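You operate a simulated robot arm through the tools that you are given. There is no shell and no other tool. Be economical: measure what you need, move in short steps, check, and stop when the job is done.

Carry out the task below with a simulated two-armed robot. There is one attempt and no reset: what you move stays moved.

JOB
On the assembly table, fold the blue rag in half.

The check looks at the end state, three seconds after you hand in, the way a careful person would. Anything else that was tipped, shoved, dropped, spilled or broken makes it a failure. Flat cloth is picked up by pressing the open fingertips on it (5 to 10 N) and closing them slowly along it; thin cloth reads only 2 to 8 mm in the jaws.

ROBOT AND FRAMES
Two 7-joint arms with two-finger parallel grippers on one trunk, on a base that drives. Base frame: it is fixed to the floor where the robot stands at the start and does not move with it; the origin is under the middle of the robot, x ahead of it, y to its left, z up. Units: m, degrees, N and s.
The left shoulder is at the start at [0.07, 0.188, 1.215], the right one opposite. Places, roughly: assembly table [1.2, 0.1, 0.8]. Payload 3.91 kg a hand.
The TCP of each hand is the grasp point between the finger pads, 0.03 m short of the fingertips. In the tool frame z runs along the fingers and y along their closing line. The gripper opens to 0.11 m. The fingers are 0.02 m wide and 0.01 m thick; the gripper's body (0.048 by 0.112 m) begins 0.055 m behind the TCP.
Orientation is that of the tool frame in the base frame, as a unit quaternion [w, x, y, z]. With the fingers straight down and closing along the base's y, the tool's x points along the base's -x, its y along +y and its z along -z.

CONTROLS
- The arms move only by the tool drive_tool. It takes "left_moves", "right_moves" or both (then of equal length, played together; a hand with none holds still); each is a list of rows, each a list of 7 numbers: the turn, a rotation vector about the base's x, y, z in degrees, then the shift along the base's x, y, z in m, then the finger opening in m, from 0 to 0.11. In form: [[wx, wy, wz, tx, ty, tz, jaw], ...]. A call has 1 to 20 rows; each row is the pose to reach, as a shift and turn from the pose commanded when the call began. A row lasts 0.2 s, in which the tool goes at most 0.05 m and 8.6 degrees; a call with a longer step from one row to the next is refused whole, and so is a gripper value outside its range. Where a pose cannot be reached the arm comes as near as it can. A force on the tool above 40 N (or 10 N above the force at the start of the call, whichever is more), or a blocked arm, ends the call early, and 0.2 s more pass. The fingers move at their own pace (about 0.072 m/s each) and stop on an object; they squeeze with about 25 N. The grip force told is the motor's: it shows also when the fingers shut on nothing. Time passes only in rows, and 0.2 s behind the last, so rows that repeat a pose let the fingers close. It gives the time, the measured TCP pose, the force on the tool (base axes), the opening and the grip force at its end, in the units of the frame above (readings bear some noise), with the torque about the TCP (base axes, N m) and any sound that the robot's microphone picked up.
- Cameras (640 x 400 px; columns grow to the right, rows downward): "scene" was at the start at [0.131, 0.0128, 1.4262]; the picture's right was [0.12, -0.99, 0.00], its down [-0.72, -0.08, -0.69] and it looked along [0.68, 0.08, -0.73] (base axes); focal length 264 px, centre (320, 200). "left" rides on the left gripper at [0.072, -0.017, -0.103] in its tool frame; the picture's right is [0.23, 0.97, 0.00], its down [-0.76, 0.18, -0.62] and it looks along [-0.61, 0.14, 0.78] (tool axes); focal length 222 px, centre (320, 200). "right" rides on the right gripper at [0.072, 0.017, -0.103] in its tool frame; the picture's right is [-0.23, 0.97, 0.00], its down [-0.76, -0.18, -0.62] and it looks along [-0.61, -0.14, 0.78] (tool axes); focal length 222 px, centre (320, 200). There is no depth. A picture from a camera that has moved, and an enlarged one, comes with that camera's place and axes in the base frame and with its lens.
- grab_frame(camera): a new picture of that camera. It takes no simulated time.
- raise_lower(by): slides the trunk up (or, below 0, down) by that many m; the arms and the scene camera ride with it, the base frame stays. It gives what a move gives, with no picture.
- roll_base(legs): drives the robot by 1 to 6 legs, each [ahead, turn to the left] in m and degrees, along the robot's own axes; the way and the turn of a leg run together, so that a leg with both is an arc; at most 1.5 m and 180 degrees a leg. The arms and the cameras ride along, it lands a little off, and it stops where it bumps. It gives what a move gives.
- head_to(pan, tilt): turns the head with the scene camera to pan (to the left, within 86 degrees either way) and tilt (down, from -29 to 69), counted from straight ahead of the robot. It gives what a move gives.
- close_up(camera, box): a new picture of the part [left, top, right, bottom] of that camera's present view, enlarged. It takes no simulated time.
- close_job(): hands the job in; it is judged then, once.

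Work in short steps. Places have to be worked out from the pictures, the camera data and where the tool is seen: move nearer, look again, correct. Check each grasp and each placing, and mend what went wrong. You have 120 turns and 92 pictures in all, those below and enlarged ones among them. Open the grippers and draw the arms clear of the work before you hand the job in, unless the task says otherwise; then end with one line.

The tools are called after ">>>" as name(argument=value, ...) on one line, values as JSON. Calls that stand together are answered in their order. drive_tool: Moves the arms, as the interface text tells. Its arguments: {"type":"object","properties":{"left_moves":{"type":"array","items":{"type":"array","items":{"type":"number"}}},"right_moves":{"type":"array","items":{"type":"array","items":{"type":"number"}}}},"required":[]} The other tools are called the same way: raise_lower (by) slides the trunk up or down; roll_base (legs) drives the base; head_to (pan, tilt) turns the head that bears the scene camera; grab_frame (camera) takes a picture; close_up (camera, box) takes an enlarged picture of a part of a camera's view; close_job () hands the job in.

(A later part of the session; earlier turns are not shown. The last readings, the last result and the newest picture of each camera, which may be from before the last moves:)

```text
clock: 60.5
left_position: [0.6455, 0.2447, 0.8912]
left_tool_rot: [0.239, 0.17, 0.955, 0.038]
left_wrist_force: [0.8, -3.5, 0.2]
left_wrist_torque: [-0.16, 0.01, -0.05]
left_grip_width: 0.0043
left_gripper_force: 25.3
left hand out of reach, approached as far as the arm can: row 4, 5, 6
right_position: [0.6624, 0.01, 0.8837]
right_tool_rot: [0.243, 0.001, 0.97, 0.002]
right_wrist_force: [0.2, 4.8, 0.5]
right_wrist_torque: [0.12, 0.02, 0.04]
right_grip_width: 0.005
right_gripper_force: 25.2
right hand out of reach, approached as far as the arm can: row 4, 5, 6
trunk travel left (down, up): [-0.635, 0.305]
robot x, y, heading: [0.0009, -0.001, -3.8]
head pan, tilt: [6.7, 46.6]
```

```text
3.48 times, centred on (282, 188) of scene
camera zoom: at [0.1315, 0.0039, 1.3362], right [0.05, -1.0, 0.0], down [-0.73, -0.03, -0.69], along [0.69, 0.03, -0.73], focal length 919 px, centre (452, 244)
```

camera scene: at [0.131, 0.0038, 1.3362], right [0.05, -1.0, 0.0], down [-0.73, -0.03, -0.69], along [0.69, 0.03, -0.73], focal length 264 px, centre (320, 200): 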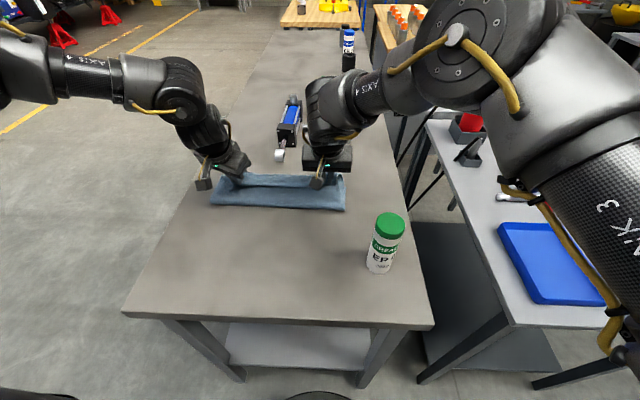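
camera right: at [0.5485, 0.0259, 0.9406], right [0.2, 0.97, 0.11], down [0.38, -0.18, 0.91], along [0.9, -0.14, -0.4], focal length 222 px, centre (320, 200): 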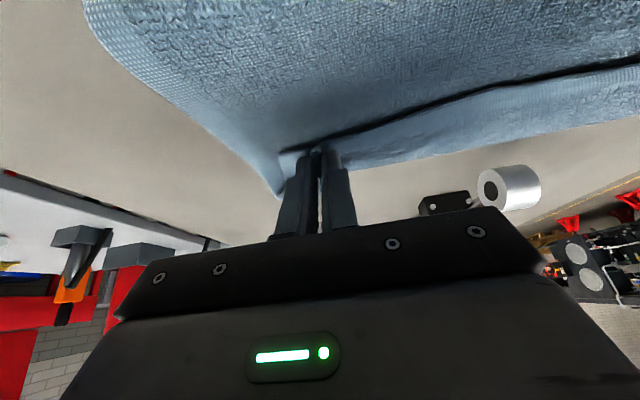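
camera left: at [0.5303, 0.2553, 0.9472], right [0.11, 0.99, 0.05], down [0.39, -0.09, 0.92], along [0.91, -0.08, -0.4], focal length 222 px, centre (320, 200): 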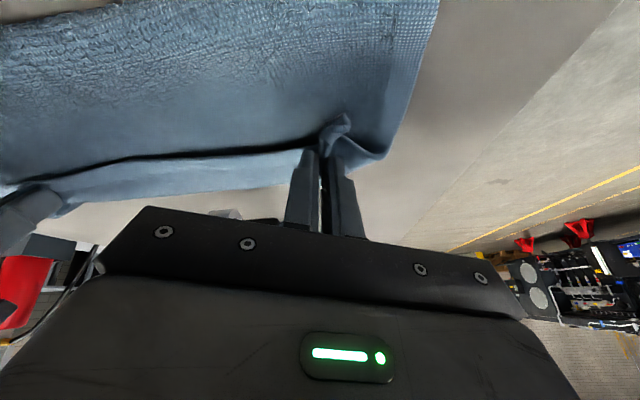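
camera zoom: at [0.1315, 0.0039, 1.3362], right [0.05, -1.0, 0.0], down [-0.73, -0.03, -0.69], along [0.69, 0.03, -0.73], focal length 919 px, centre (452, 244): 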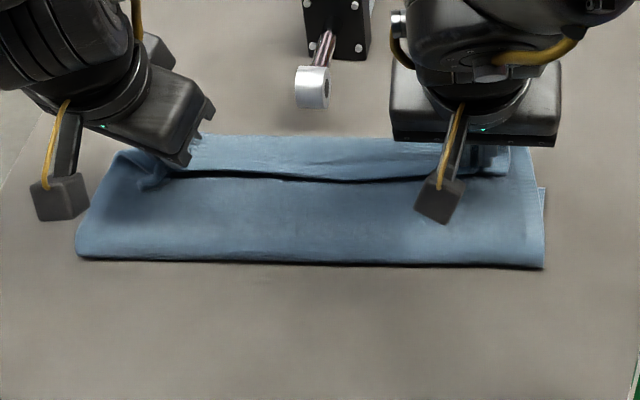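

The hanging strip drags the lower layer along, so I should lift before advancing. I raise the hands about 4.5 cm while moving 3 cm forward, then set down by lowering the trunk, which also suits the arm reach.

>>> drive_tool(left_moves=[[0, 0, 0, -0.004, 0, 0.012, 0], [0, 0, 0, -0.002, 0, 0.025, 0], [0, 0, 0, 0.006, -0.002, 0.036, 0], [0, 0, 0, 0.015, -0.004, 0.042, 0], [0, 0, 0, 0.024, -0.005, 0.045, 0], [0, 0, 0, 0.03, -0.005, 0.045, 0], [0, 0, 0, 0.03, -0.005, 0.045, 0]], right_moves=[[0, 0, 0, -0.004, 0, 0.014, 0], [0, 0, 0, -0.002, 0, 0.028, 0], [0, 0, 0, 0.006, -0.002, 0.04, 0], [0, 0, 0, 0.014, -0.003, 0.047, 0], [0, 0, 0, 0.022, -0.003, 0.052, 0], [0, 0, 0, 0.026, -0.003, 0.052, 0], [0, 0, 0, 0.026, -0.003, 0.052, 0]])

>>> close_up(camera="scene", box=[190, 130, 374, 245])

>>> grab_frame(camera="left")

```text
clock: 62.1
left_position: [0.6743, 0.2427, 0.9366]
left_tool_rot: [0.239, 0.17, 0.955, 0.038]
left_wrist_force: [1.0, -1.9, -0.7]
left_wrist_torque: [-0.15, 0.03, -0.04]
left_grip_width: 0.0043
left_gripper_force: 25.0
right_position: [0.669, 0.0081, 0.9371]
right_tool_rot: [0.244, 0.003, 0.97, 0.001]
right_wrist_force: [0.0, 2.8, -0.5]
right_wrist_torque: [0.07, 0.0, 0.05]
right_grip_width: 0.0047
right_gripper_force: 25.4
right hand out of reach, approached as far as the arm can: row 4, 5, 6, 7
trunk travel left (down, up): [-0.635, 0.305]
robot x, y, heading: [0.0029, -0.0028, -4.0]
head pan, tilt: [6.7, 46.6]
```

```text
3.48 times, centred on (282, 188) of scene
camera zoom: at [0.1315, 0.0039, 1.3362], right [0.05, -1.0, 0.0], down [-0.73, -0.03, -0.69], along [0.69, 0.03, -0.73], focal length 919 px, centre (452, 244)
```

zoom: 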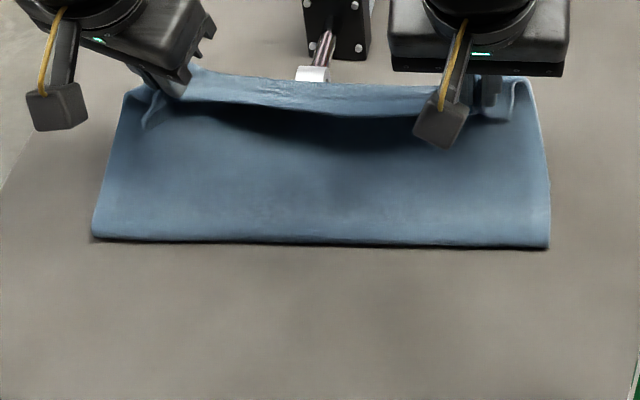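

```text
37 pictures are left
camera left: at [0.5589, 0.2525, 0.9933], right [0.11, 0.99, 0.05], down [0.39, -0.09, 0.92], along [0.91, -0.08, -0.4], focal length 222 px, centre (320, 200)
```

left: 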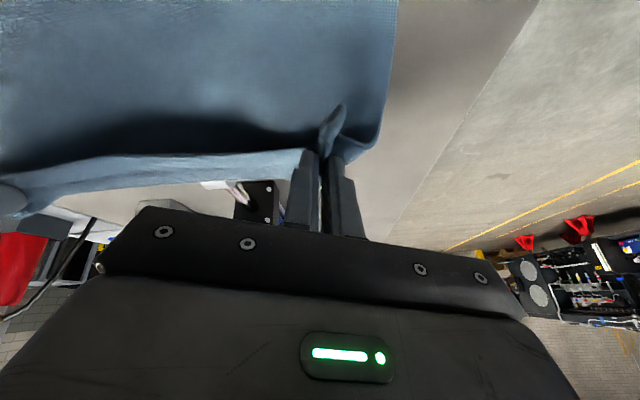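

Now it's clear: the bright band is the rag's free edge strip (1.5–2 cm) flopped back toward the robot beyond the pinch line. The flap length (~0.12) matches the crease at x≈0.59, so the far edge is at about x≈0.72. I lower the trunk to bring the flap down.

>>> raise_lower(by=-0.03)

>>> drive_tool(left_moves=[[0, 0, 0, 0.008, 0, 0, 0], [0, 0, 0, 0.014, 0, -0.004, 0], [0, 0, 0, 0.018, 0, -0.01, 0], [0, 0, 0, 0.018, 0, -0.015, 0], [0, 0, 0, 0.018, 0, -0.015, 0]], right_moves=[[0, 0, 0, 0.008, 0, 0, 0], [0, 0, 0, 0.016, 0, -0.004, 0], [0, 0, 0, 0.023, 0, -0.01, 0], [0, 0, 0, 0.023, 0, -0.015, 0], [0, 0, 0, 0.023, 0, -0.015, 0]])

>>> close_up(camera="scene", box=[190, 110, 374, 225])

>>> grab_frame(camera="right")

```text
clock: 62.9
left_position: [0.675, 0.2423, 0.9081]
left_tool_rot: [0.239, 0.171, 0.955, 0.037]
left_wrist_force: [0.1, -2.7, 1.1]
left_wrist_torque: [-0.15, 0.06, -0.04]
left_grip_width: 0.0045
left_gripper_force: 25.4
right_position: [0.6692, 0.0071, 0.908]
right_tool_rot: [0.244, 0.004, 0.97, 0.001]
right_wrist_force: [-1.0, 2.4, -0.1]
right_wrist_torque: [0.1, -0.02, 0.03]
right_grip_width: 0.0052
right_gripper_force: 25.0
trunk travel left (down, up): [-0.605, 0.335]
robot x, y, heading: [-0.002, 0.0007, -4.2]
head pan, tilt: [6.7, 46.6]
```

```text
clock: 64.1
left_position: [0.684, 0.2519, 0.899]
left_tool_rot: [0.24, 0.17, 0.955, 0.037]
left_wrist_force: [-0.7, -7.9, -0.3]
left_wrist_torque: [-0.28, 0.06, -0.09]
left_grip_width: 0.0045
left_gripper_force: 25.2
left hand out of reach, approached as far as the arm can: row 1, 2, 3, 4, 5
right_position: [0.6711, 0.0117, 0.8969]
right_tool_rot: [0.244, 0.003, 0.97, 0.003]
right_wrist_force: [-0.2, 7.6, -0.3]
right_wrist_torque: [0.18, 0.01, 0.05]
right_grip_width: 0.0051
right_gripper_force: 24.3
right hand out of reach, approached as far as the arm can: row 1, 2, 3, 4, 5
trunk travel left (down, up): [-0.605, 0.335]
robot x, y, heading: [-0.0007, 0.0009, -3.8]
head pan, tilt: [6.7, 46.6]
```

```text
3.48 times, centred on (282, 168) of scene
camera zoom: at [0.1315, 0.004, 1.3062], right [0.05, -1.0, 0.0], down [-0.73, -0.03, -0.69], along [0.69, 0.03, -0.73], focal length 919 px, centre (452, 313)
```

zoom: 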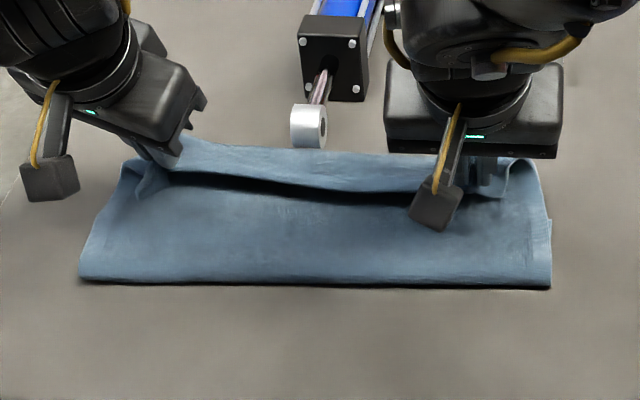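

```text
35 pictures are left
camera right: at [0.5565, 0.0283, 0.9538], right [0.21, 0.97, 0.11], down [0.37, -0.19, 0.91], along [0.9, -0.14, -0.4], focal length 222 px, centre (320, 200)
```

right: 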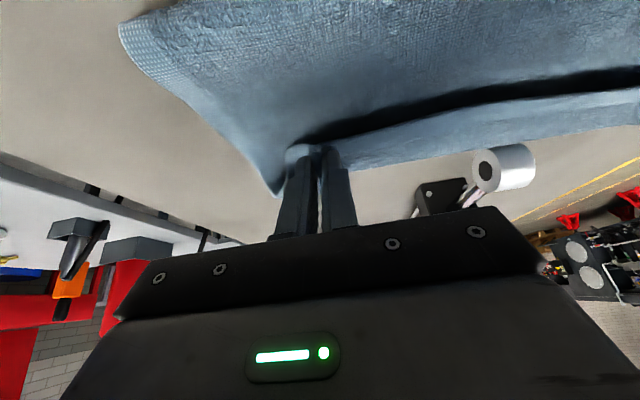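

Wrist and scene views show the strip lies forward of the fingertips, so the edge is already turning over correctly, and the pinch sits at about the right distance. I lower straight down with the trunk.

>>> raise_lower(by=-0.017)

>>> close_up(camera="scene", box=[190, 110, 374, 225])

```text
clock: 64.7
left_position: [0.6832, 0.2526, 0.8819]
left_tool_rot: [0.241, 0.17, 0.955, 0.037]
left_wrist_force: [-0.6, -9.3, 0.6]
left_wrist_torque: [-0.31, 0.02, -0.13]
left_grip_width: 0.0045
left_gripper_force: 25.0
right_position: [0.6682, 0.0108, 0.8811]
right_tool_rot: [0.245, 0.003, 0.97, 0.003]
right_wrist_force: [0.8, 7.8, 0.1]
right_wrist_torque: [0.21, 0.0, 0.09]
right_grip_width: 0.005
right_gripper_force: 25.4
trunk travel left (down, up): [-0.588, 0.352]
robot x, y, heading: [-0.0014, 0.0019, -4.0]
head pan, tilt: [6.7, 46.6]
```

```text
3.48 times, centred on (282, 168) of scene
camera zoom: at [0.1307, 0.0037, 1.2892], right [0.05, -1.0, 0.0], down [-0.73, -0.03, -0.69], along [0.69, 0.03, -0.73], focal length 919 px, centre (452, 313)
```

zoom: 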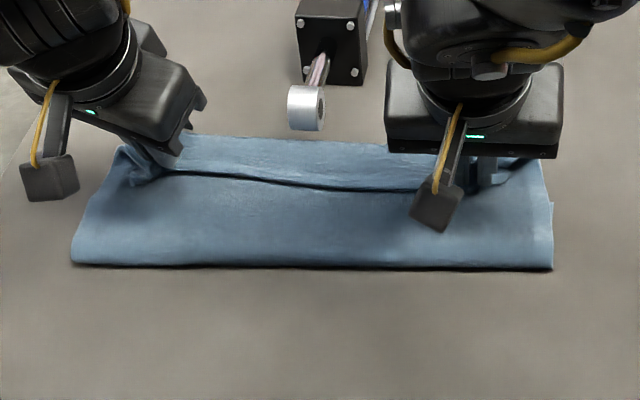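

The flap is down on the lower half. I open the grippers gently and back out along the finger direction.

>>> drive_tool(left_moves=[[0, 0, 0, 0, 0, 0, 0.01], [0, 0, 0, 0, 0, 0, 0.02], [0, 0, 0, 0, 0, 0, 0.025], [0, 0, 0, -0.004, 0, 0.008, 0.025], [0, 0, 0, -0.01, 0, 0.02, 0.025], [0, 0, 0, -0.02, 0, 0.04, 0.03], [0, 0, 0, -0.035, 0.01, 0.07, 0.03], [0, 0, 0, -0.05, 0.03, 0.1, 0.03], [0, 0, 0, -0.06, 0.06, 0.12, 0.03], [0, 0, 0, -0.07, 0.09, 0.14, 0.03], [0, 0, 0, -0.07, 0.12, 0.15, 0.03]], right_moves=[[0, 0, 0, 0, 0, 0, 0.01], [0, 0, 0, 0, 0, 0, 0.02], [0, 0, 0, 0, 0, 0, 0.025], [0, 0, 0, -0.004, 0, 0.008, 0.025], [0, 0, 0, -0.01, 0, 0.02, 0.025], [0, 0, 0, -0.02, 0, 0.04, 0.03], [0, 0, 0, -0.035, 0, 0.07, 0.03], [0, 0, 0, -0.05, -0.01, 0.1, 0.03], [0, 0, 0, -0.06, -0.03, 0.13, 0.03], [0, 0, 0, -0.06, -0.06, 0.16, 0.03], [0, 0, 0, -0.06, -0.09, 0.18, 0.03]])

>>> grab_frame(camera="scene")

>>> close_up(camera="scene", box=[180, 110, 380, 235])

```text
clock: 67.1
left_position: [0.6119, 0.3732, 1.0318]
left_tool_rot: [0.241, 0.171, 0.955, 0.037]
left_wrist_force: [-0.9, 0.5, -0.2]
left_wrist_torque: [-0.02, -0.01, 0.0]
left_grip_width: 0.0302
left_gripper_force: 0.1
right_position: [0.6071, -0.0796, 1.0605]
right_tool_rot: [0.244, 0.003, 0.97, 0.002]
right_wrist_force: [-0.8, 0.6, 0.0]
right_wrist_torque: [0.01, -0.03, 0.01]
right_grip_width: 0.0296
right_gripper_force: 0.0
trunk travel left (down, up): [-0.588, 0.352]
robot x, y, heading: [-0.0012, -0.0012, -3.9]
head pan, tilt: [6.7, 46.6]
```

```text
33 pictures are left
camera scene: at [0.1304, 0.004, 1.2892], right [0.05, -1.0, 0.0], down [-0.73, -0.03, -0.69], along [0.69, 0.03, -0.73], focal length 264 px, centre (320, 200)
```

scene: 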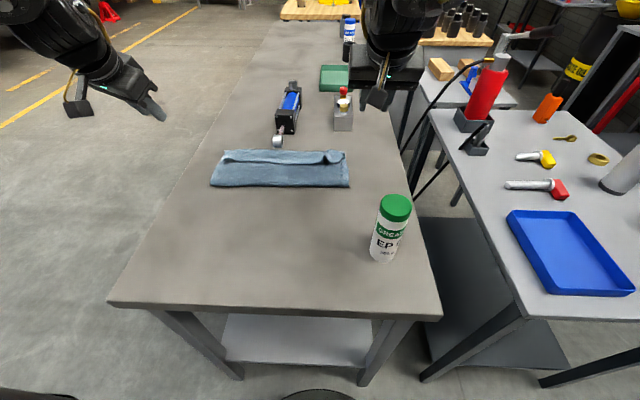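

```text
3.20 times, centred on (280, 172) of scene
camera zoom: at [0.1304, 0.004, 1.2892], right [0.05, -1.0, 0.0], down [-0.73, -0.03, -0.69], along [0.69, 0.03, -0.73], focal length 845 px, centre (448, 288)
```

zoom: 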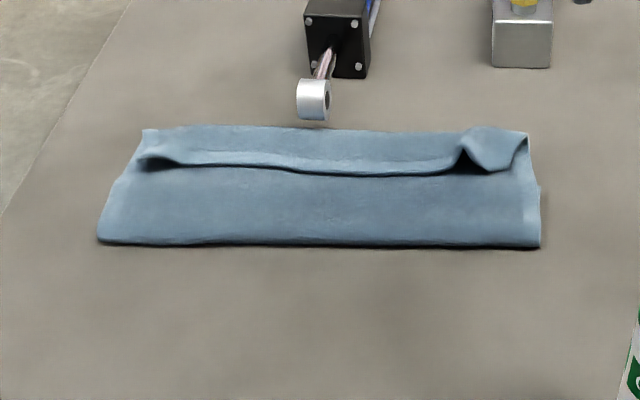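

With the hands clear: the crease is at x≈0.593 and the ridge at x≈0.715, but the free edge strip is folded back on top, so the upper half isn't flat or even. The rag is also too far out for vertical fingers. I'll grip both layers at the crease and draw the folded rag toward the robot into easy reach, starting with a hover over the crease.

>>> drive_tool(left_moves=[[0, 6, 0, 0, -0.02, 0, 0.04], [0, 12, 0, -0.003, -0.05, -0.01, 0.04], [0, 18, 0, -0.006, -0.085, -0.025, 0.04], [0, 20, 0, -0.01, -0.12, -0.05, 0.04], [0, 20, 0, -0.01, -0.148, -0.085, 0.04], [0, 20, 0, -0.01, -0.148, -0.12, 0.04], [0, 20, 0, -0.01, -0.148, -0.13, 0.04]], right_moves=[[0, 6, 0, 0, 0.03, 0, 0.04], [0, 12, 0, 0, 0.06, -0.015, 0.04], [0, 18, 0, -0.002, 0.09, -0.035, 0.04], [0, 20, 0, -0.005, 0.11, -0.07, 0.04], [0, 20, 0, -0.005, 0.11, -0.105, 0.04], [0, 20, 0, -0.005, 0.11, -0.14, 0.04], [0, 20, 0, -0.005, 0.11, -0.16, 0.04]])

>>> grab_frame(camera="left")

```text
clock: 68.7
left_position: [0.5964, 0.232, 0.9023]
left_tool_rot: [0.071, 0.174, 0.982, 0.006]
left_wrist_force: [-0.5, -0.1, 0.1]
left_wrist_torque: [0.0, -0.03, 0.04]
left_grip_width: 0.04
left_gripper_force: 0.1
left hand out of reach, approached as far as the arm can: row 5, 6, 7
right_position: [0.6082, 0.0259, 0.901]
right_tool_rot: [0.071, 0.011, 0.997, 0.004]
right_wrist_force: [0.0, -0.5, -0.6]
right_wrist_torque: [-0.02, -0.02, 0.01]
right_grip_width: 0.0399
right_gripper_force: 0.1
trunk travel left (down, up): [-0.588, 0.352]
robot x, y, heading: [0.0015, -0.0007, -3.6]
head pan, tilt: [6.7, 46.6]
```

```text
31 pictures are left
camera left: at [0.5071, 0.2432, 0.9941], right [0.12, 0.99, 0.0], down [0.68, -0.09, 0.73], along [0.72, -0.09, -0.69], focal length 222 px, centre (320, 200)
```

left: 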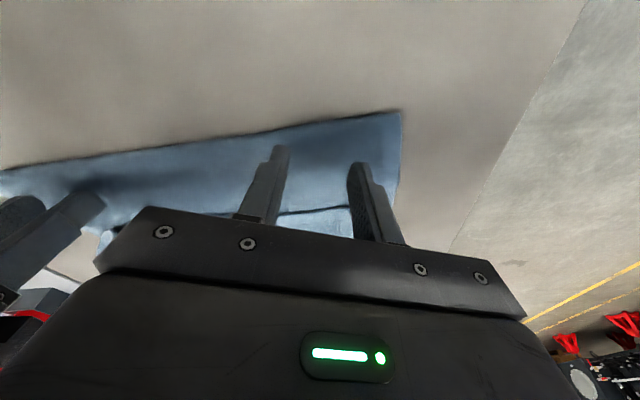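

Both hands are over the crease band. I press down gently and close slowly to pinch both layers.

>>> drive_tool(left_moves=[[0, 0, 0, 0, 0, -0.01, 0.04], [0, 0, 0, 0, 0, -0.018, 0.04], [0, 0, 0, 0, 0, -0.024, 0.04], [0, 0, 0, 0, 0, -0.028, 0.04], [0, 0, 0, 0, 0, -0.03, 0.04], [0, 0, 0, 0, 0, -0.03, 0.036], [0, 0, 0, 0, 0, -0.03, 0.032], [0, 0, 0, 0, 0, -0.03, 0.028], [0, 0, 0, 0, 0, -0.03, 0.024], [0, 0, 0, 0, 0, -0.03, 0.02], [0, 0, 0, 0, 0, -0.03, 0.016], [0, 0, 0, 0, 0, -0.03, 0.012], [0, 0, 0, 0, 0, -0.03, 0.008], [0, 0, 0, 0, 0, -0.03, 0.004], [0, 0, 0, 0, 0, -0.03, 0], [0, 0, 0, 0, 0, -0.03, 0]], right_moves=[[0, 0, 0, 0, 0, -0.01, 0.04], [0, 0, 0, 0, 0, -0.018, 0.04], [0, 0, 0, 0, 0, -0.024, 0.04], [0, 0, 0, 0, 0, -0.027, 0.04], [0, 0, 0, 0, 0, -0.029, 0.04], [0, 0, 0, 0, 0, -0.029, 0.036], [0, 0, 0, 0, 0, -0.029, 0.032], [0, 0, 0, 0, 0, -0.029, 0.028], [0, 0, 0, 0, 0, -0.029, 0.024], [0, 0, 0, 0, 0, -0.029, 0.02], [0, 0, 0, 0, 0, -0.029, 0.016], [0, 0, 0, 0, 0, -0.029, 0.012], [0, 0, 0, 0, 0, -0.029, 0.008], [0, 0, 0, 0, 0, -0.029, 0.004], [0, 0, 0, 0, 0, -0.029, 0], [0, 0, 0, 0, 0, -0.029, 0]])

```text
clock: 72.1
left_position: [0.5899, 0.2375, 0.8767]
left_tool_rot: [0.073, 0.175, 0.982, 0.008]
left_wrist_force: [0.8, 0.0, 3.0]
left_wrist_torque: [-0.02, 0.0, 0.0]
left_grip_width: 0.0
left_gripper_force: 25.2
left hand out of reach, approached as far as the arm can: row 3, 4, 5, 6, 7, 8, 9, 10, 11, 12, 13, 14, 15, 16
right_position: [0.6029, 0.0297, 0.8746]
right_tool_rot: [0.075, 0.003, 0.997, 0.004]
right_wrist_force: [-0.5, -1.3, 38.9]
right_wrist_torque: [-0.09, 0.09, -0.02]
right_grip_width: 0.0084
right_gripper_force: 24.9
trunk travel left (down, up): [-0.588, 0.352]
robot x, y, heading: [-0.0011, 0.0012, -3.7]
head pan, tilt: [6.7, 46.6]
```

The right pinched both layers (8 mm) but presses too hard; the left slipped at its limit. I ease the right up, and retry the left with slightly more tilt and firmer pressure.

>>> drive_tool(left_moves=[[0, 0, 0, 0, 0, 0.01, 0.01], [0, -4, 0, 0.002, -0.003, 0.014, 0.04], [0, -8, 0, 0.006, -0.006, 0.012, 0.04], [0, -8, 0, 0.006, -0.006, 0.006, 0.04], [0, -8, 0, 0.006, -0.006, 0.0015, 0.04], [0, -8, 0, 0.006, -0.006, -0.001, 0.04], [0, -8, 0, 0.006, -0.006, -0.003, 0.04], [0, -8, 0, 0.006, -0.006, -0.003, 0.04]], right_moves=[[0, 0, 0, 0, 0, 0.002, 0], [0, 0, 0, 0, 0, 0.004, 0], [0, 0, 0, 0, 0, 0.005, 0], [0, 0, 0, 0, 0, 0.005, 0], [0, 0, 0, 0, 0, 0.005, 0], [0, 0, 0, 0, 0, 0.005, 0], [0, 0, 0, 0, 0, 0.005, 0], [0, 0, 0, 0, 0, 0.005, 0]])

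```text
clock: 73.9
left_position: [0.596, 0.2299, 0.877]
left_tool_rot: [0.143, 0.173, 0.974, 0.02]
left_wrist_force: [0.3, 3.7, 37.3]
left_wrist_torque: [-0.61, 0.32, -0.02]
left_grip_width: 0.0371
left_gripper_force: 0.1
right_position: [0.6028, 0.0294, 0.8789]
right_tool_rot: [0.074, 0.005, 0.997, 0.004]
right_wrist_force: [0.9, 0.1, 0.7]
right_wrist_torque: [0.06, 0.02, 0.01]
right_grip_width: 0.0076
right_gripper_force: 25.0
trunk travel left (down, up): [-0.588, 0.352]
robot x, y, heading: [-0.0003, -0.0005, -3.8]
head pan, tilt: [6.7, 46.6]
```

The left now reaches but presses at 37 N; I ease up about 2 mm and close slowly.

>>> drive_tool(left_moves=[[0, 0, 0, 0, 0, 0.0015, 0.04], [0, 0, 0, 0, 0, 0.002, 0.036], [0, 0, 0, 0, 0, 0.002, 0.032], [0, 0, 0, 0, 0, 0.002, 0.028], [0, 0, 0, 0, 0, 0.002, 0.024], [0, 0, 0, 0, 0, 0.002, 0.02], [0, 0, 0, 0, 0, 0.002, 0.016], [0, 0, 0, 0, 0, 0.002, 0.012], [0, 0, 0, 0, 0, 0.002, 0.008], [0, 0, 0, 0, 0, 0.002, 0.004], [0, 0, 0, 0, 0, 0.002, 0], [0, 0, 0, 0, 0, 0.002, 0]])

>>> close_up(camera="scene", box=[180, 110, 380, 235])

```text
clock: 76.5
left_position: [0.596, 0.23, 0.8771]
left_tool_rot: [0.139, 0.174, 0.975, 0.019]
left_wrist_force: [-2.2, -14.0, 21.2]
left_wrist_torque: [-0.56, 0.07, 0.06]
left_grip_width: 0.007
left_gripper_force: 25.0
right_position: [0.6026, 0.0281, 0.8785]
right_tool_rot: [0.073, 0.004, 0.997, 0.003]
right_wrist_force: [-0.5, 12.4, 3.4]
right_wrist_torque: [0.45, 0.03, 0.01]
right_grip_width: 0.0084
right_gripper_force: 25.0
trunk travel left (down, up): [-0.588, 0.352]
robot x, y, heading: [0.0014, -0.0003, -3.9]
head pan, tilt: [6.7, 46.6]
```

```text
3.20 times, centred on (280, 172) of scene
camera zoom: at [0.1282, 0.0025, 1.2895], right [0.05, -1.0, 0.0], down [-0.72, -0.03, -0.69], along [0.69, 0.03, -0.72], focal length 845 px, centre (448, 288)
```

zoom: 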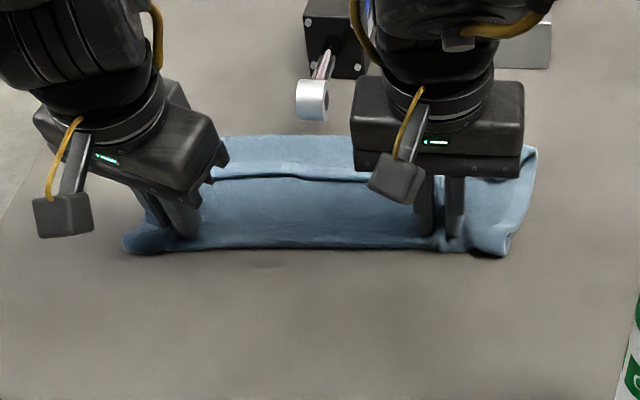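

Both hands hold the crease (7–8 mm). I drag the folded rag 14 cm toward the robot, keeping it just off the surface at the crease.

>>> drive_tool(left_moves=[[0, 0, 0, -0.005, 0, 0.003, 0], [0, 1, 0, -0.015, 0, 0.004, 0], [0, 2, 0, -0.028, 0, 0.004, 0], [0, 4, 0, -0.042, 0, 0.004, 0], [0, 6, 0, -0.056, 0, 0.004, 0], [0, 8, 0, -0.07, 0, 0.004, 0], [0, 10, 0, -0.085, 0, 0.004, 0], [0, 12, 0, -0.1, 0, 0.004, 0], [0, 14, 0, -0.115, 0, 0.004, 0], [0, 14, 0, -0.128, 0, 0.004, 0], [0, 14, 0, -0.14, 0, 0.004, 0], [0, 14, 0, -0.14, 0, 0.004, 0]], right_moves=[[0, 0, 0, -0.005, 0.002, 0.002, 0], [0, 0, 0, -0.015, 0.003, 0.002, 0], [0, 0, 0, -0.028, 0.004, 0.002, 0], [0, 1, 0, -0.042, 0.004, 0.002, 0], [0, 2, 0, -0.056, 0.004, 0.002, 0], [0, 3, 0, -0.07, 0.004, 0.002, 0], [0, 4, 0, -0.085, 0.004, 0.002, 0], [0, 5, 0, -0.1, 0.004, 0.002, 0], [0, 6, 0, -0.115, 0.004, 0.002, 0], [0, 8, 0, -0.128, 0.004, 0.002, 0], [0, 8, 0, -0.14, 0.004, 0.002, 0], [0, 8, 0, -0.14, 0.004, 0.002, 0]])

>>> grab_frame(camera="scene")

```text
clock: 79.1
left_position: [0.4571, 0.2311, 0.8772]
left_tool_rot: [0.018, 0.174, 0.984, -0.002]
left_wrist_force: [-0.1, -4.6, 5.0]
left_wrist_torque: [-0.12, -0.03, 0.12]
left_grip_width: 0.0064
left_gripper_force: 24.6
right_position: [0.4647, 0.0353, 0.8782]
right_tool_rot: [0.003, 0.003, 1.0, 0.001]
right_wrist_force: [0.2, 5.4, 2.8]
right_wrist_torque: [0.19, -0.01, -0.02]
right_grip_width: 0.0077
right_gripper_force: 24.3
trunk travel left (down, up): [-0.588, 0.352]
robot x, y, heading: [0.0014, 0.0016, -3.8]
head pan, tilt: [6.7, 46.6]
```

```text
29 pictures are left
camera scene: at [0.1309, 0.0036, 1.2893], right [0.05, -1.0, 0.0], down [-0.73, -0.03, -0.69], along [0.69, 0.03, -0.73], focal length 264 px, centre (320, 200)
```

scene: 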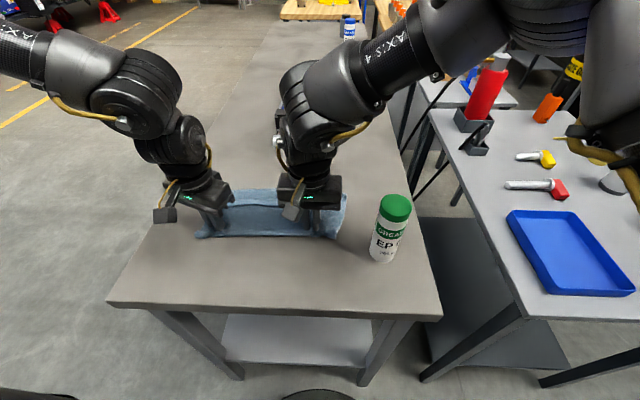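

The folded rag came along. I release, lift both hands and look.

>>> drive_tool(left_moves=[[0, 0, 0, 0, 0, 0, 0.012], [0, 0, 0, 0, 0, 0.001, 0.022], [0, 0, 0, 0, 0, 0.01, 0.03], [0, 0, 0, 0, 0, 0.03, 0.03], [0, 0, 0, 0, 0.02, 0.06, 0.04], [0, 0, 0, 0, 0.05, 0.09, 0.04], [0, 0, 0, 0, 0.09, 0.11, 0.04], [0, 0, 0, 0, 0.12, 0.12, 0.04]], right_moves=[[0, 0, 0, 0, 0, 0, 0.014], [0, 0, 0, 0, 0, 0.001, 0.024], [0, 0, 0, 0, 0, 0.01, 0.03], [0, 0, 0, 0, 0, 0.03, 0.03], [0, 0, 0, 0.01, 0, 0.07, 0.04], [0, 0, 0, 0.02, 0, 0.11, 0.04], [0, 0, 0, 0.03, -0.02, 0.15, 0.04], [0, 0, 0, 0.04, -0.05, 0.18, 0.04]])

>>> close_up(camera="scene", box=[160, 150, 400, 300])

```text
clock: 80.9
left_position: [0.458, 0.3504, 0.9991]
left_tool_rot: [0.019, 0.174, 0.985, -0.001]
left_wrist_force: [-0.3, -0.2, -0.8]
left_wrist_torque: [0.02, -0.02, 0.0]
left_grip_width: 0.0399
left_gripper_force: 0.1
right_position: [0.503, -0.0154, 1.0596]
right_tool_rot: [0.003, 0.005, 1.0, 0.002]
right_wrist_force: [-0.6, 0.8, -0.9]
right_wrist_torque: [0.04, -0.02, -0.01]
right_grip_width: 0.0399
right_gripper_force: 0.0
trunk travel left (down, up): [-0.588, 0.352]
robot x, y, heading: [-0.0017, 0.0038, -4.0]
head pan, tilt: [6.7, 46.6]
```

```text
2.67 times, centred on (280, 225) of scene
camera zoom: at [0.1305, 0.0033, 1.2892], right [0.05, -1.0, 0.0], down [-0.73, -0.03, -0.69], along [0.69, 0.03, -0.73], focal length 704 px, centre (427, 133)
```

zoom: 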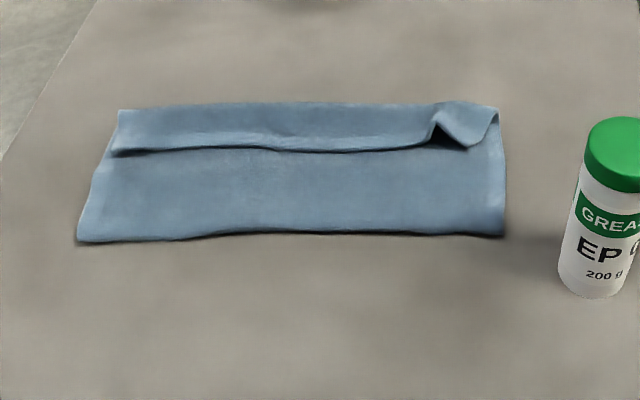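

The rag is in easy reach now, but measuring shows the upper part is too long: crease x≈0.434, ridge ≈0.57, and the free edge folded back at ≈0.505. I'll regrip that free edge lightly (top layer only), roll it back toward the robot, and refold it evenly. First I hover the hands over it.

>>> drive_tool(left_moves=[[0, 0, 0, 0.015, -0.03, 0, 0.045], [0, 0, 0, 0.03, -0.06, -0.015, 0.045], [0, 0, 0, 0.045, -0.09, -0.04, 0.045], [0, 0, 0, 0.06, -0.112, -0.07, 0.045], [0, 0, 0, 0.06, -0.112, -0.09, 0.045], [0, 0, 0, 0.06, -0.112, -0.099, 0.045]], right_moves=[[0, 0, 0, 0.01, 0.005, -0.04, 0.045], [0, 0, 0, 0.019, 0.01, -0.08, 0.045], [0, 0, 0, 0.019, 0.01, -0.12, 0.045], [0, 0, 0, 0.019, 0.01, -0.145, 0.045], [0, 0, 0, 0.019, 0.01, -0.155, 0.045], [0, 0, 0, 0.019, 0.01, -0.155, 0.045]])

>>> grab_frame(camera="left")

>>> grab_frame(camera="right")

```text
clock: 82.3
left_position: [0.5187, 0.2395, 0.8981]
left_tool_rot: [0.019, 0.175, 0.984, -0.002]
left_wrist_force: [0.6, 0.3, -0.2]
left_wrist_torque: [0.0, 0.03, 0.01]
left_grip_width: 0.045
left_gripper_force: 0.1
right_position: [0.5236, -0.0037, 0.9041]
right_tool_rot: [0.003, 0.004, 1.0, 0.002]
right_wrist_force: [-0.1, 0.6, -0.2]
right_wrist_torque: [0.01, 0.03, 0.0]
right_grip_width: 0.045
right_gripper_force: 0.1
trunk travel left (down, up): [-0.588, 0.352]
robot x, y, heading: [0.0019, -0.0009, -3.9]
head pan, tilt: [6.7, 46.6]
```

```text
27 pictures are left
camera left: at [0.4399, 0.2494, 0.9986], right [0.12, 0.99, -0.01], down [0.75, -0.09, 0.65], along [0.65, -0.08, -0.76], focal length 222 px, centre (320, 200)
```

left: 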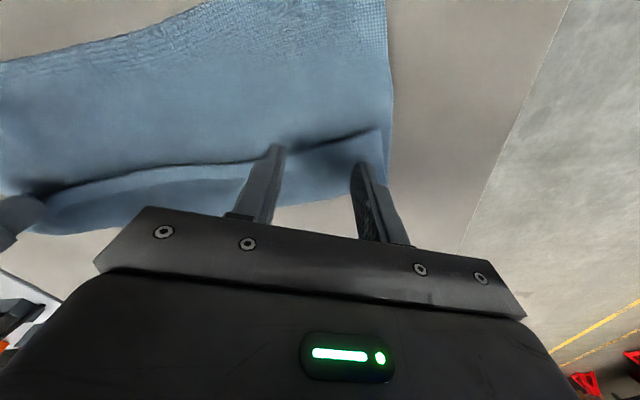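

```text
26 pictures are left
camera right: at [0.4503, 0.0124, 1.0063], right [0.24, 0.97, 0.0], down [0.76, -0.19, 0.63], along [0.61, -0.14, -0.78], focal length 222 px, centre (320, 200)
```

right: 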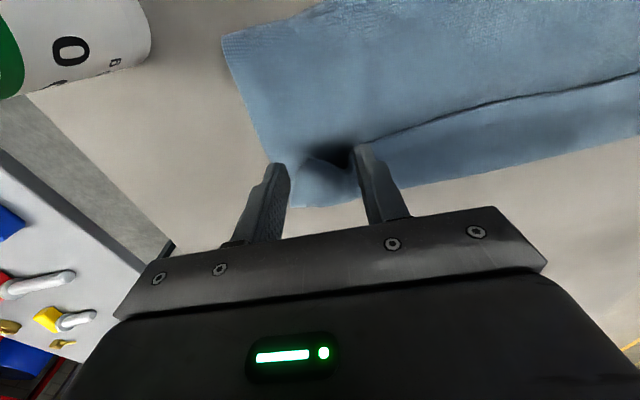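

The free edge runs under both hands. I shift each slightly so both fingers are on the strip and lower with a light touch.

>>> drive_tool(left_moves=[[0, 0, 0, 0.005, -0.002, -0.005, 0.045], [0, 0, 0, 0.009, -0.005, -0.012, 0.045], [0, 0, 0, 0.009, -0.005, -0.017, 0.045], [0, 0, 0, 0.009, -0.005, -0.019, 0.045], [0, 0, 0, 0.009, -0.005, -0.019, 0.045]], right_moves=[[0, 0, 0, 0.003, 0.002, -0.008, 0.045], [0, 0, 0, 0.005, 0.005, -0.016, 0.045], [0, 0, 0, 0.005, 0.005, -0.022, 0.045], [0, 0, 0, 0.005, 0.005, -0.025, 0.045], [0, 0, 0, 0.005, 0.005, -0.025, 0.045]])

```text
clock: 83.5
left_position: [0.5276, 0.2347, 0.8794]
left_tool_rot: [0.019, 0.175, 0.984, -0.002]
left_wrist_force: [1.0, -0.8, 0.2]
left_wrist_torque: [-0.02, -0.03, 0.0]
left_grip_width: 0.0449
left_gripper_force: 0.1
right_position: [0.5278, -0.0002, 0.8792]
right_tool_rot: [0.003, 0.005, 1.0, 0.002]
right_wrist_force: [-0.5, 0.6, 0.8]
right_wrist_torque: [0.01, -0.01, 0.05]
right_grip_width: 0.0451
right_gripper_force: 0.0
trunk travel left (down, up): [-0.588, 0.352]
robot x, y, heading: [-0.0011, 0.0025, -3.8]
head pan, tilt: [6.7, 46.6]
```

No contact yet; I lower 4 mm more in small steps.

>>> drive_tool(left_moves=[[0, 0, 0, 0, 0, -0.002, 0.045], [0, 0, 0, 0, 0, -0.004, 0.045], [0, 0, 0, 0, 0, -0.004, 0.045]], right_moves=[[0, 0, 0, 0, 0, -0.002, 0.045], [0, 0, 0, 0, 0, -0.004, 0.045], [0, 0, 0, 0, 0, -0.004, 0.045]])

```text
clock: 84.3
left_position: [0.5274, 0.2348, 0.8757]
left_tool_rot: [0.019, 0.174, 0.985, -0.002]
left_wrist_force: [0.2, 1.4, 3.3]
left_wrist_torque: [0.05, -0.06, -0.01]
left_grip_width: 0.0448
left_gripper_force: 0.1
right_position: [0.5286, -0.0006, 0.8761]
right_tool_rot: [0.004, 0.004, 1.0, 0.001]
right_wrist_force: [1.7, 1.3, 7.5]
right_wrist_torque: [0.0, -0.07, 0.01]
right_grip_width: 0.045
right_gripper_force: 0.0
trunk travel left (down, up): [-0.588, 0.352]
robot x, y, heading: [0.0036, -0.0003, -3.7]
head pan, tilt: [6.7, 46.6]
```

Contact at 3 and 7 N. I close both slowly.

>>> drive_tool(left_moves=[[0, 0, 0, 0, 0, -0.0008, 0.045], [0, 0, 0, 0, 0, -0.0008, 0.041], [0, 0, 0, 0, 0, -0.0008, 0.037], [0, 0, 0, 0, 0, -0.0008, 0.033], [0, 0, 0, 0, 0, -0.0008, 0.029], [0, 0, 0, 0, 0, -0.0008, 0.025], [0, 0, 0, 0, 0, -0.0008, 0.021], [0, 0, 0, 0, 0, -0.0008, 0.017], [0, 0, 0, 0, 0, -0.0008, 0.013], [0, 0, 0, 0, 0, -0.0008, 0.009], [0, 0, 0, 0, 0, -0.0008, 0.005], [0, 0, 0, 0, 0, -0.0008, 0], [0, 0, 0, 0, 0, -0.0008, 0], [0, 0, 0, 0, 0, -0.0008, 0]], right_moves=[[0, 0, 0, 0, 0, 0, 0.045], [0, 0, 0, 0, 0, 0, 0.041], [0, 0, 0, 0, 0, 0, 0.037], [0, 0, 0, 0, 0, 0, 0.033], [0, 0, 0, 0, 0, 0, 0.029], [0, 0, 0, 0, 0, 0, 0.025], [0, 0, 0, 0, 0, 0, 0.021], [0, 0, 0, 0, 0, 0, 0.017], [0, 0, 0, 0, 0, 0, 0.013], [0, 0, 0, 0, 0, 0, 0.009], [0, 0, 0, 0, 0, 0, 0.005], [0, 0, 0, 0, 0, 0, 0], [0, 0, 0, 0, 0, 0, 0], [0, 0, 0, 0, 0, 0, 0]])

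>>> grab_frame(camera="left")

>>> grab_frame(camera="right")

```text
clock: 87.3
left_position: [0.5264, 0.2334, 0.8758]
left_tool_rot: [0.019, 0.175, 0.984, -0.002]
left_wrist_force: [0.4, -6.4, 6.1]
left_wrist_torque: [-0.19, -0.03, -0.09]
left_grip_width: 0.0045
left_gripper_force: 25.1
right_position: [0.5282, -0.0002, 0.8758]
right_tool_rot: [0.003, 0.005, 1.0, 0.002]
right_wrist_force: [-0.1, 6.7, 9.5]
right_wrist_torque: [0.19, -0.01, 0.07]
right_grip_width: 0.0082
right_gripper_force: 25.1
trunk travel left (down, up): [-0.588, 0.352]
robot x, y, heading: [-0.0005, 0.0004, -3.7]
head pan, tilt: [6.7, 46.6]
```

```text
25 pictures are left
camera left: at [0.4469, 0.2441, 0.9765], right [0.12, 0.99, -0.01], down [0.75, -0.09, 0.65], along [0.65, -0.08, -0.76], focal length 222 px, centre (320, 200)
```

left: 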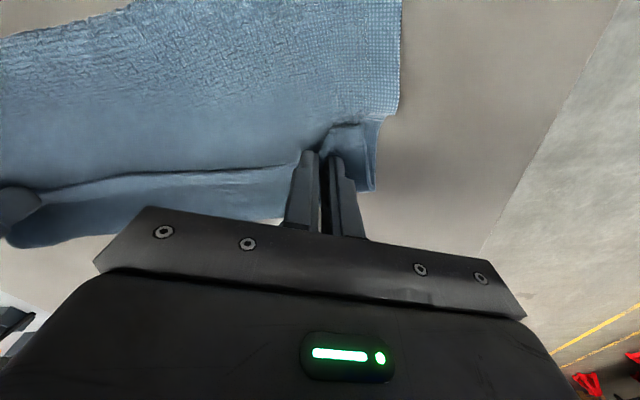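

```text
24 pictures are left
camera right: at [0.4541, 0.0167, 0.978], right [0.24, 0.97, 0.01], down [0.76, -0.19, 0.63], along [0.61, -0.14, -0.78], focal length 222 px, centre (320, 200)
```

right: 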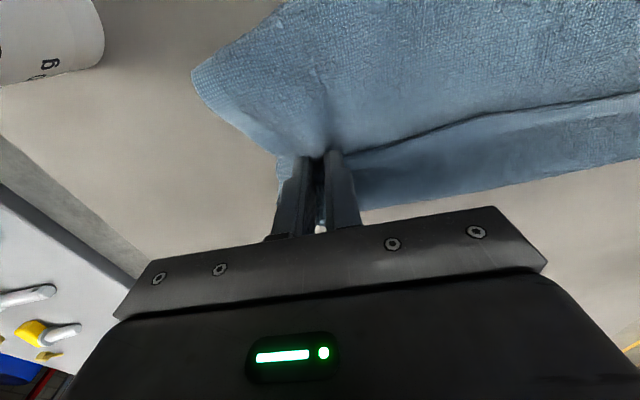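

Left holds one layer (4.5 mm); the right's 8 mm may be more than one. I lift 5 cm to see exactly what is held.

>>> drive_tool(left_moves=[[0, 0, 0, -0.003, 0, 0.015, 0], [0, 0, 0, -0.006, 0, 0.03, 0], [0, 0, 0, -0.01, 0, 0.045, 0], [0, 0, 0, -0.015, 0, 0.055, 0], [0, 0, 0, -0.015, 0, 0.055, 0]], right_moves=[[0, 0, 0, -0.003, 0.002, 0.015, 0], [0, 0, 0, -0.006, 0.002, 0.03, 0], [0, 0, 0, -0.01, 0.002, 0.045, 0], [0, 0, 0, -0.015, 0.002, 0.055, 0], [0, 0, 0, -0.015, 0.002, 0.055, 0]])

>>> close_up(camera="scene", box=[160, 150, 400, 300])

>>> grab_frame(camera="left")

```text
clock: 88.5
left_position: [0.5119, 0.2345, 0.9293]
left_tool_rot: [0.018, 0.175, 0.984, -0.002]
left_wrist_force: [0.3, -4.1, 0.3]
left_wrist_torque: [-0.13, 0.01, -0.03]
left_grip_width: 0.0046
left_gripper_force: 24.9
right_position: [0.5148, 0.0013, 0.9301]
right_tool_rot: [0.002, 0.004, 1.0, 0.002]
right_wrist_force: [-0.9, 5.6, -0.2]
right_wrist_torque: [0.2, 0.04, 0.04]
right_grip_width: 0.0072
right_gripper_force: 25.5
trunk travel left (down, up): [-0.588, 0.352]
robot x, y, heading: [0.0017, 0.0048, -3.9]
head pan, tilt: [6.7, 46.6]
```

```text
2.67 times, centred on (280, 225) of scene
camera zoom: at [0.1321, 0.004, 1.2891], right [0.05, -1.0, 0.0], down [-0.73, -0.03, -0.69], along [0.69, 0.03, -0.73], focal length 704 px, centre (427, 133)
```

zoom: 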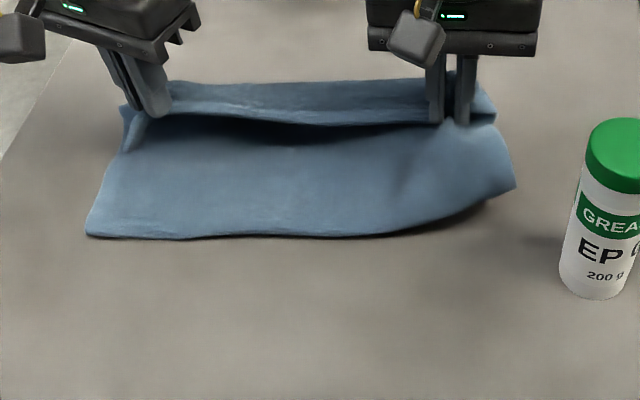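

```text
22 pictures are left
camera left: at [0.434, 0.2447, 1.03], right [0.12, 0.99, -0.01], down [0.75, -0.09, 0.65], along [0.65, -0.08, -0.76], focal length 222 px, centre (320, 200)
```

left: 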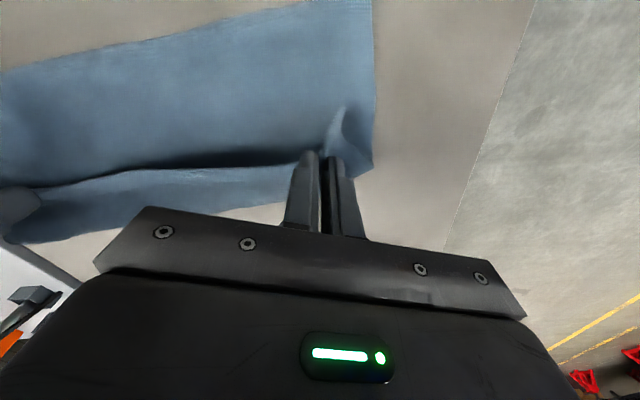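

The left holds just the free edge strip, but the right also caught the layer beneath (its near corner lifts). I lower the right, release it, and retake it lightly a bit further in with a smaller opening.

>>> drive_tool(right_moves=[[0, 0, 0, 0.005, -0.001, -0.02, 0], [0, 0, 0, 0.01, -0.002, -0.04, 0], [0, 0, 0, 0.015, -0.002, -0.052, 0], [0, 0, 0, 0.015, -0.002, -0.052, 0.015], [0, 0, 0, 0.015, -0.002, -0.052, 0.03], [0, 0, 0, 0.015, -0.002, -0.052, 0.045], [0, 0, 0, 0.015, -0.002, -0.03, 0.045], [0, 0, 0, 0.013, 0.01, -0.02, 0.04], [0, 0, 0, 0.01, 0.03, -0.02, 0.032], [0, 0, 0, 0.01, 0.03, -0.02, 0.032]])

>>> grab_frame(camera="right")

```text
clock: 90.7
left_position: [0.5112, 0.234, 0.9303]
left_tool_rot: [0.019, 0.174, 0.985, -0.001]
left_wrist_force: [0.9, 0.4, -0.8]
left_wrist_torque: [0.03, 0.03, -0.01]
left_grip_width: 0.0043
left_gripper_force: 25.1
right_position: [0.525, 0.0306, 0.9089]
right_tool_rot: [0.003, 0.004, 1.0, 0.001]
right_wrist_force: [-0.2, -0.8, 0.1]
right_wrist_torque: [0.06, 0.01, 0.03]
right_grip_width: 0.0318
right_gripper_force: 0.0
trunk travel left (down, up): [-0.588, 0.352]
robot x, y, heading: [0.0006, 0.0002, -3.9]
head pan, tilt: [6.7, 46.6]
```

```text
21 pictures are left
camera right: at [0.4506, 0.0481, 1.0123], right [0.24, 0.97, 0.0], down [0.76, -0.19, 0.63], along [0.61, -0.14, -0.78], focal length 222 px, centre (320, 200)
```

right: 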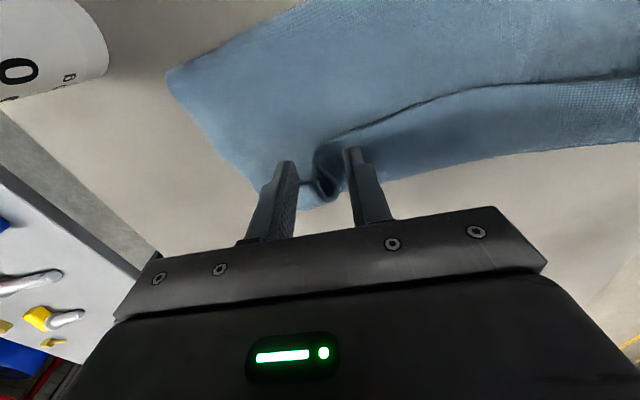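

The strip's free edge near y≈0.06 is at x≈0.52. I take it there with a light press and slow close.

>>> drive_tool(right_moves=[[0, 0, 0, 0.002, 0.015, -0.005, 0.034], [0, 0, 0, 0.005, 0.03, -0.015, 0.034], [0, 0, 0, 0.005, 0.03, -0.026, 0.034], [0, 0, 0, 0.005, 0.03, -0.031, 0.034], [0, 0, 0, 0.005, 0.03, -0.0325, 0.034], [0, 0, 0, 0.005, 0.03, -0.0325, 0.03], [0, 0, 0, 0.005, 0.03, -0.0325, 0.026], [0, 0, 0, 0.005, 0.03, -0.0325, 0.022], [0, 0, 0, 0.005, 0.03, -0.0325, 0.018], [0, 0, 0, 0.005, 0.03, -0.0325, 0.014], [0, 0, 0, 0.005, 0.03, -0.0325, 0.01], [0, 0, 0, 0.005, 0.03, -0.0325, 0.006], [0, 0, 0, 0.005, 0.03, -0.0325, 0.002], [0, 0, 0, 0.005, 0.03, -0.0325, 0], [0, 0, 0, 0.005, 0.03, -0.0325, 0]])

```text
clock: 93.9
left_position: [0.5134, 0.2348, 0.9295]
left_tool_rot: [0.018, 0.174, 0.985, -0.002]
left_wrist_force: [0.8, -4.1, -2.0]
left_wrist_torque: [-0.1, -0.01, -0.07]
left_grip_width: 0.0045
left_gripper_force: 25.1
right_position: [0.5325, 0.0579, 0.8789]
right_tool_rot: [0.002, 0.01, 1.0, 0.005]
right_wrist_force: [0.3, 4.2, 3.6]
right_wrist_torque: [0.15, 0.02, -0.03]
right_grip_width: 0.0065
right_gripper_force: 24.7
trunk travel left (down, up): [-0.588, 0.352]
robot x, y, heading: [-0.0002, 0.0023, -3.9]
head pan, tilt: [6.7, 46.6]
```

Gripped at 6.5 mm. I lift the right to the left's height and check what it holds.

>>> drive_tool(right_moves=[[0, 0, 0, -0.004, 0.0, 0.015, 0], [0, 0, 0, -0.01, 0, 0.03, 0], [0, 0, 0, -0.015, 0, 0.045, 0], [0, 0, 0, -0.018, 0, 0.055, 0], [0, 0, 0, -0.018, 0, 0.055, 0]])

>>> close_up(camera="scene", box=[160, 150, 400, 300])

```text
clock: 95.1
left_position: [0.5129, 0.234, 0.9298]
left_tool_rot: [0.018, 0.174, 0.985, -0.002]
left_wrist_force: [-0.9, -1.9, 1.4]
left_wrist_torque: [-0.02, 0.03, -0.02]
left_grip_width: 0.0045
left_gripper_force: 24.3
right_position: [0.5146, 0.0565, 0.9293]
right_tool_rot: [-0.005, 0.013, 1.0, 0.007]
right_wrist_force: [-0.2, 0.7, 0.3]
right_wrist_torque: [-0.01, 0.02, -0.03]
right_grip_width: 0.0061
right_gripper_force: 24.4
trunk travel left (down, up): [-0.588, 0.352]
robot x, y, heading: [0.0037, 0.0017, -4.0]
head pan, tilt: [6.7, 46.6]
```

```text
2.67 times, centred on (280, 225) of scene
camera zoom: at [0.1316, 0.004, 1.2891], right [0.05, -1.0, 0.0], down [-0.73, -0.03, -0.69], along [0.69, 0.03, -0.73], focal length 704 px, centre (427, 133)
```

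zoom: 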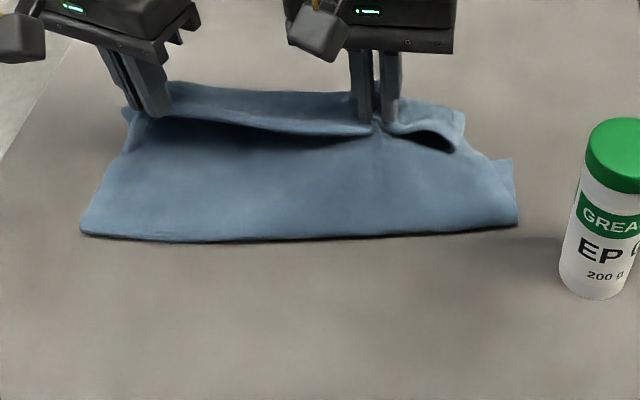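

The right still pulls up the sheet below. I release it and lift it clear, then unroll with the left hand alone by raising the strip and carrying it back toward the robot.

>>> drive_tool(right_moves=[[0, 0, 0, 0, 0, 0, 0.02], [0, 0, 0, 0, 0, 0, 0.04], [0, 0, 0, 0, 0, 0.03, 0.05], [0, 0, 0, 0, 0, 0.07, 0.05], [0, 0, 0, 0, 0, 0.11, 0.05], [0, 0, 0, 0.02, -0.03, 0.14, 0.05], [0, 0, 0, 0.04, -0.06, 0.15, 0.05], [0, 0, 0, 0.04, -0.06, 0.15, 0.05], [0, 0, 0, 0.04, -0.06, 0.15, 0.05], [0, 0, 0, 0.04, -0.06, 0.15, 0.05], [0, 0, 0, 0.04, -0.06, 0.15, 0.05], [0, 0, 0, 0.04, -0.06, 0.15, 0.05]], left_moves=[[0, 0, 0, 0, 0, 0, 0], [0, 0, 0, 0, 0, 0, 0], [0, 0, 0, 0, 0, 0.02, 0], [0, 0, 0, -0.01, 0, 0.045, 0], [0, 0, 0, -0.025, 0, 0.07, 0], [0, 0, 0, -0.045, 0, 0.085, 0], [0, 0, 0, -0.065, 0, 0.09, 0], [0, 0, 0, -0.085, 0, 0.085, 0], [0, 0, 0, -0.1, 0, 0.075, 0], [0, 0, 0, -0.115, 0, 0.06, 0], [0, 0, 0, -0.13, 0, 0.045, 0], [0, 0, 0, -0.13, 0, 0.045, 0]])

>>> grab_frame(camera="scene")

```text
clock: 97.7
left_position: [0.382, 0.2335, 0.9757]
left_tool_rot: [0.019, 0.174, 0.985, -0.002]
left_wrist_force: [0.2, -0.6, 0.3]
left_wrist_torque: [-0.02, -0.03, 0.02]
left_grip_width: 0.0046
left_gripper_force: 24.8
right_position: [0.5521, -0.0011, 1.0833]
right_tool_rot: [0.003, 0.007, 1.0, 0.004]
right_wrist_force: [-1.2, -0.1, -0.1]
right_wrist_torque: [0.04, -0.03, -0.01]
right_grip_width: 0.05
right_gripper_force: 0.0
trunk travel left (down, up): [-0.588, 0.352]
robot x, y, heading: [-0.0041, 0.0018, -3.8]
head pan, tilt: [6.7, 46.6]
```

```text
19 pictures are left
camera scene: at [0.1311, 0.0037, 1.2892], right [0.05, -1.0, 0.0], down [-0.73, -0.03, -0.69], along [0.69, 0.03, -0.73], focal length 264 px, centre (320, 200)
```

scene: 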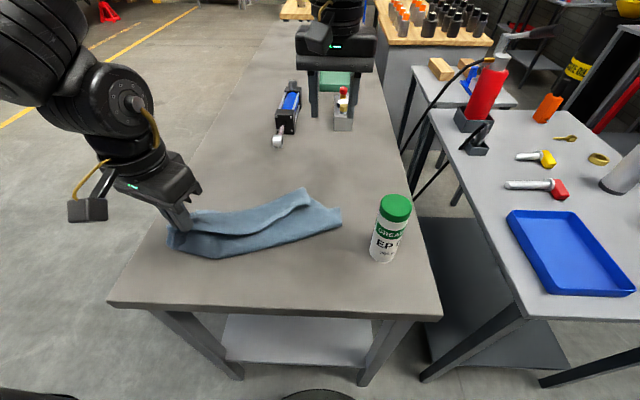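

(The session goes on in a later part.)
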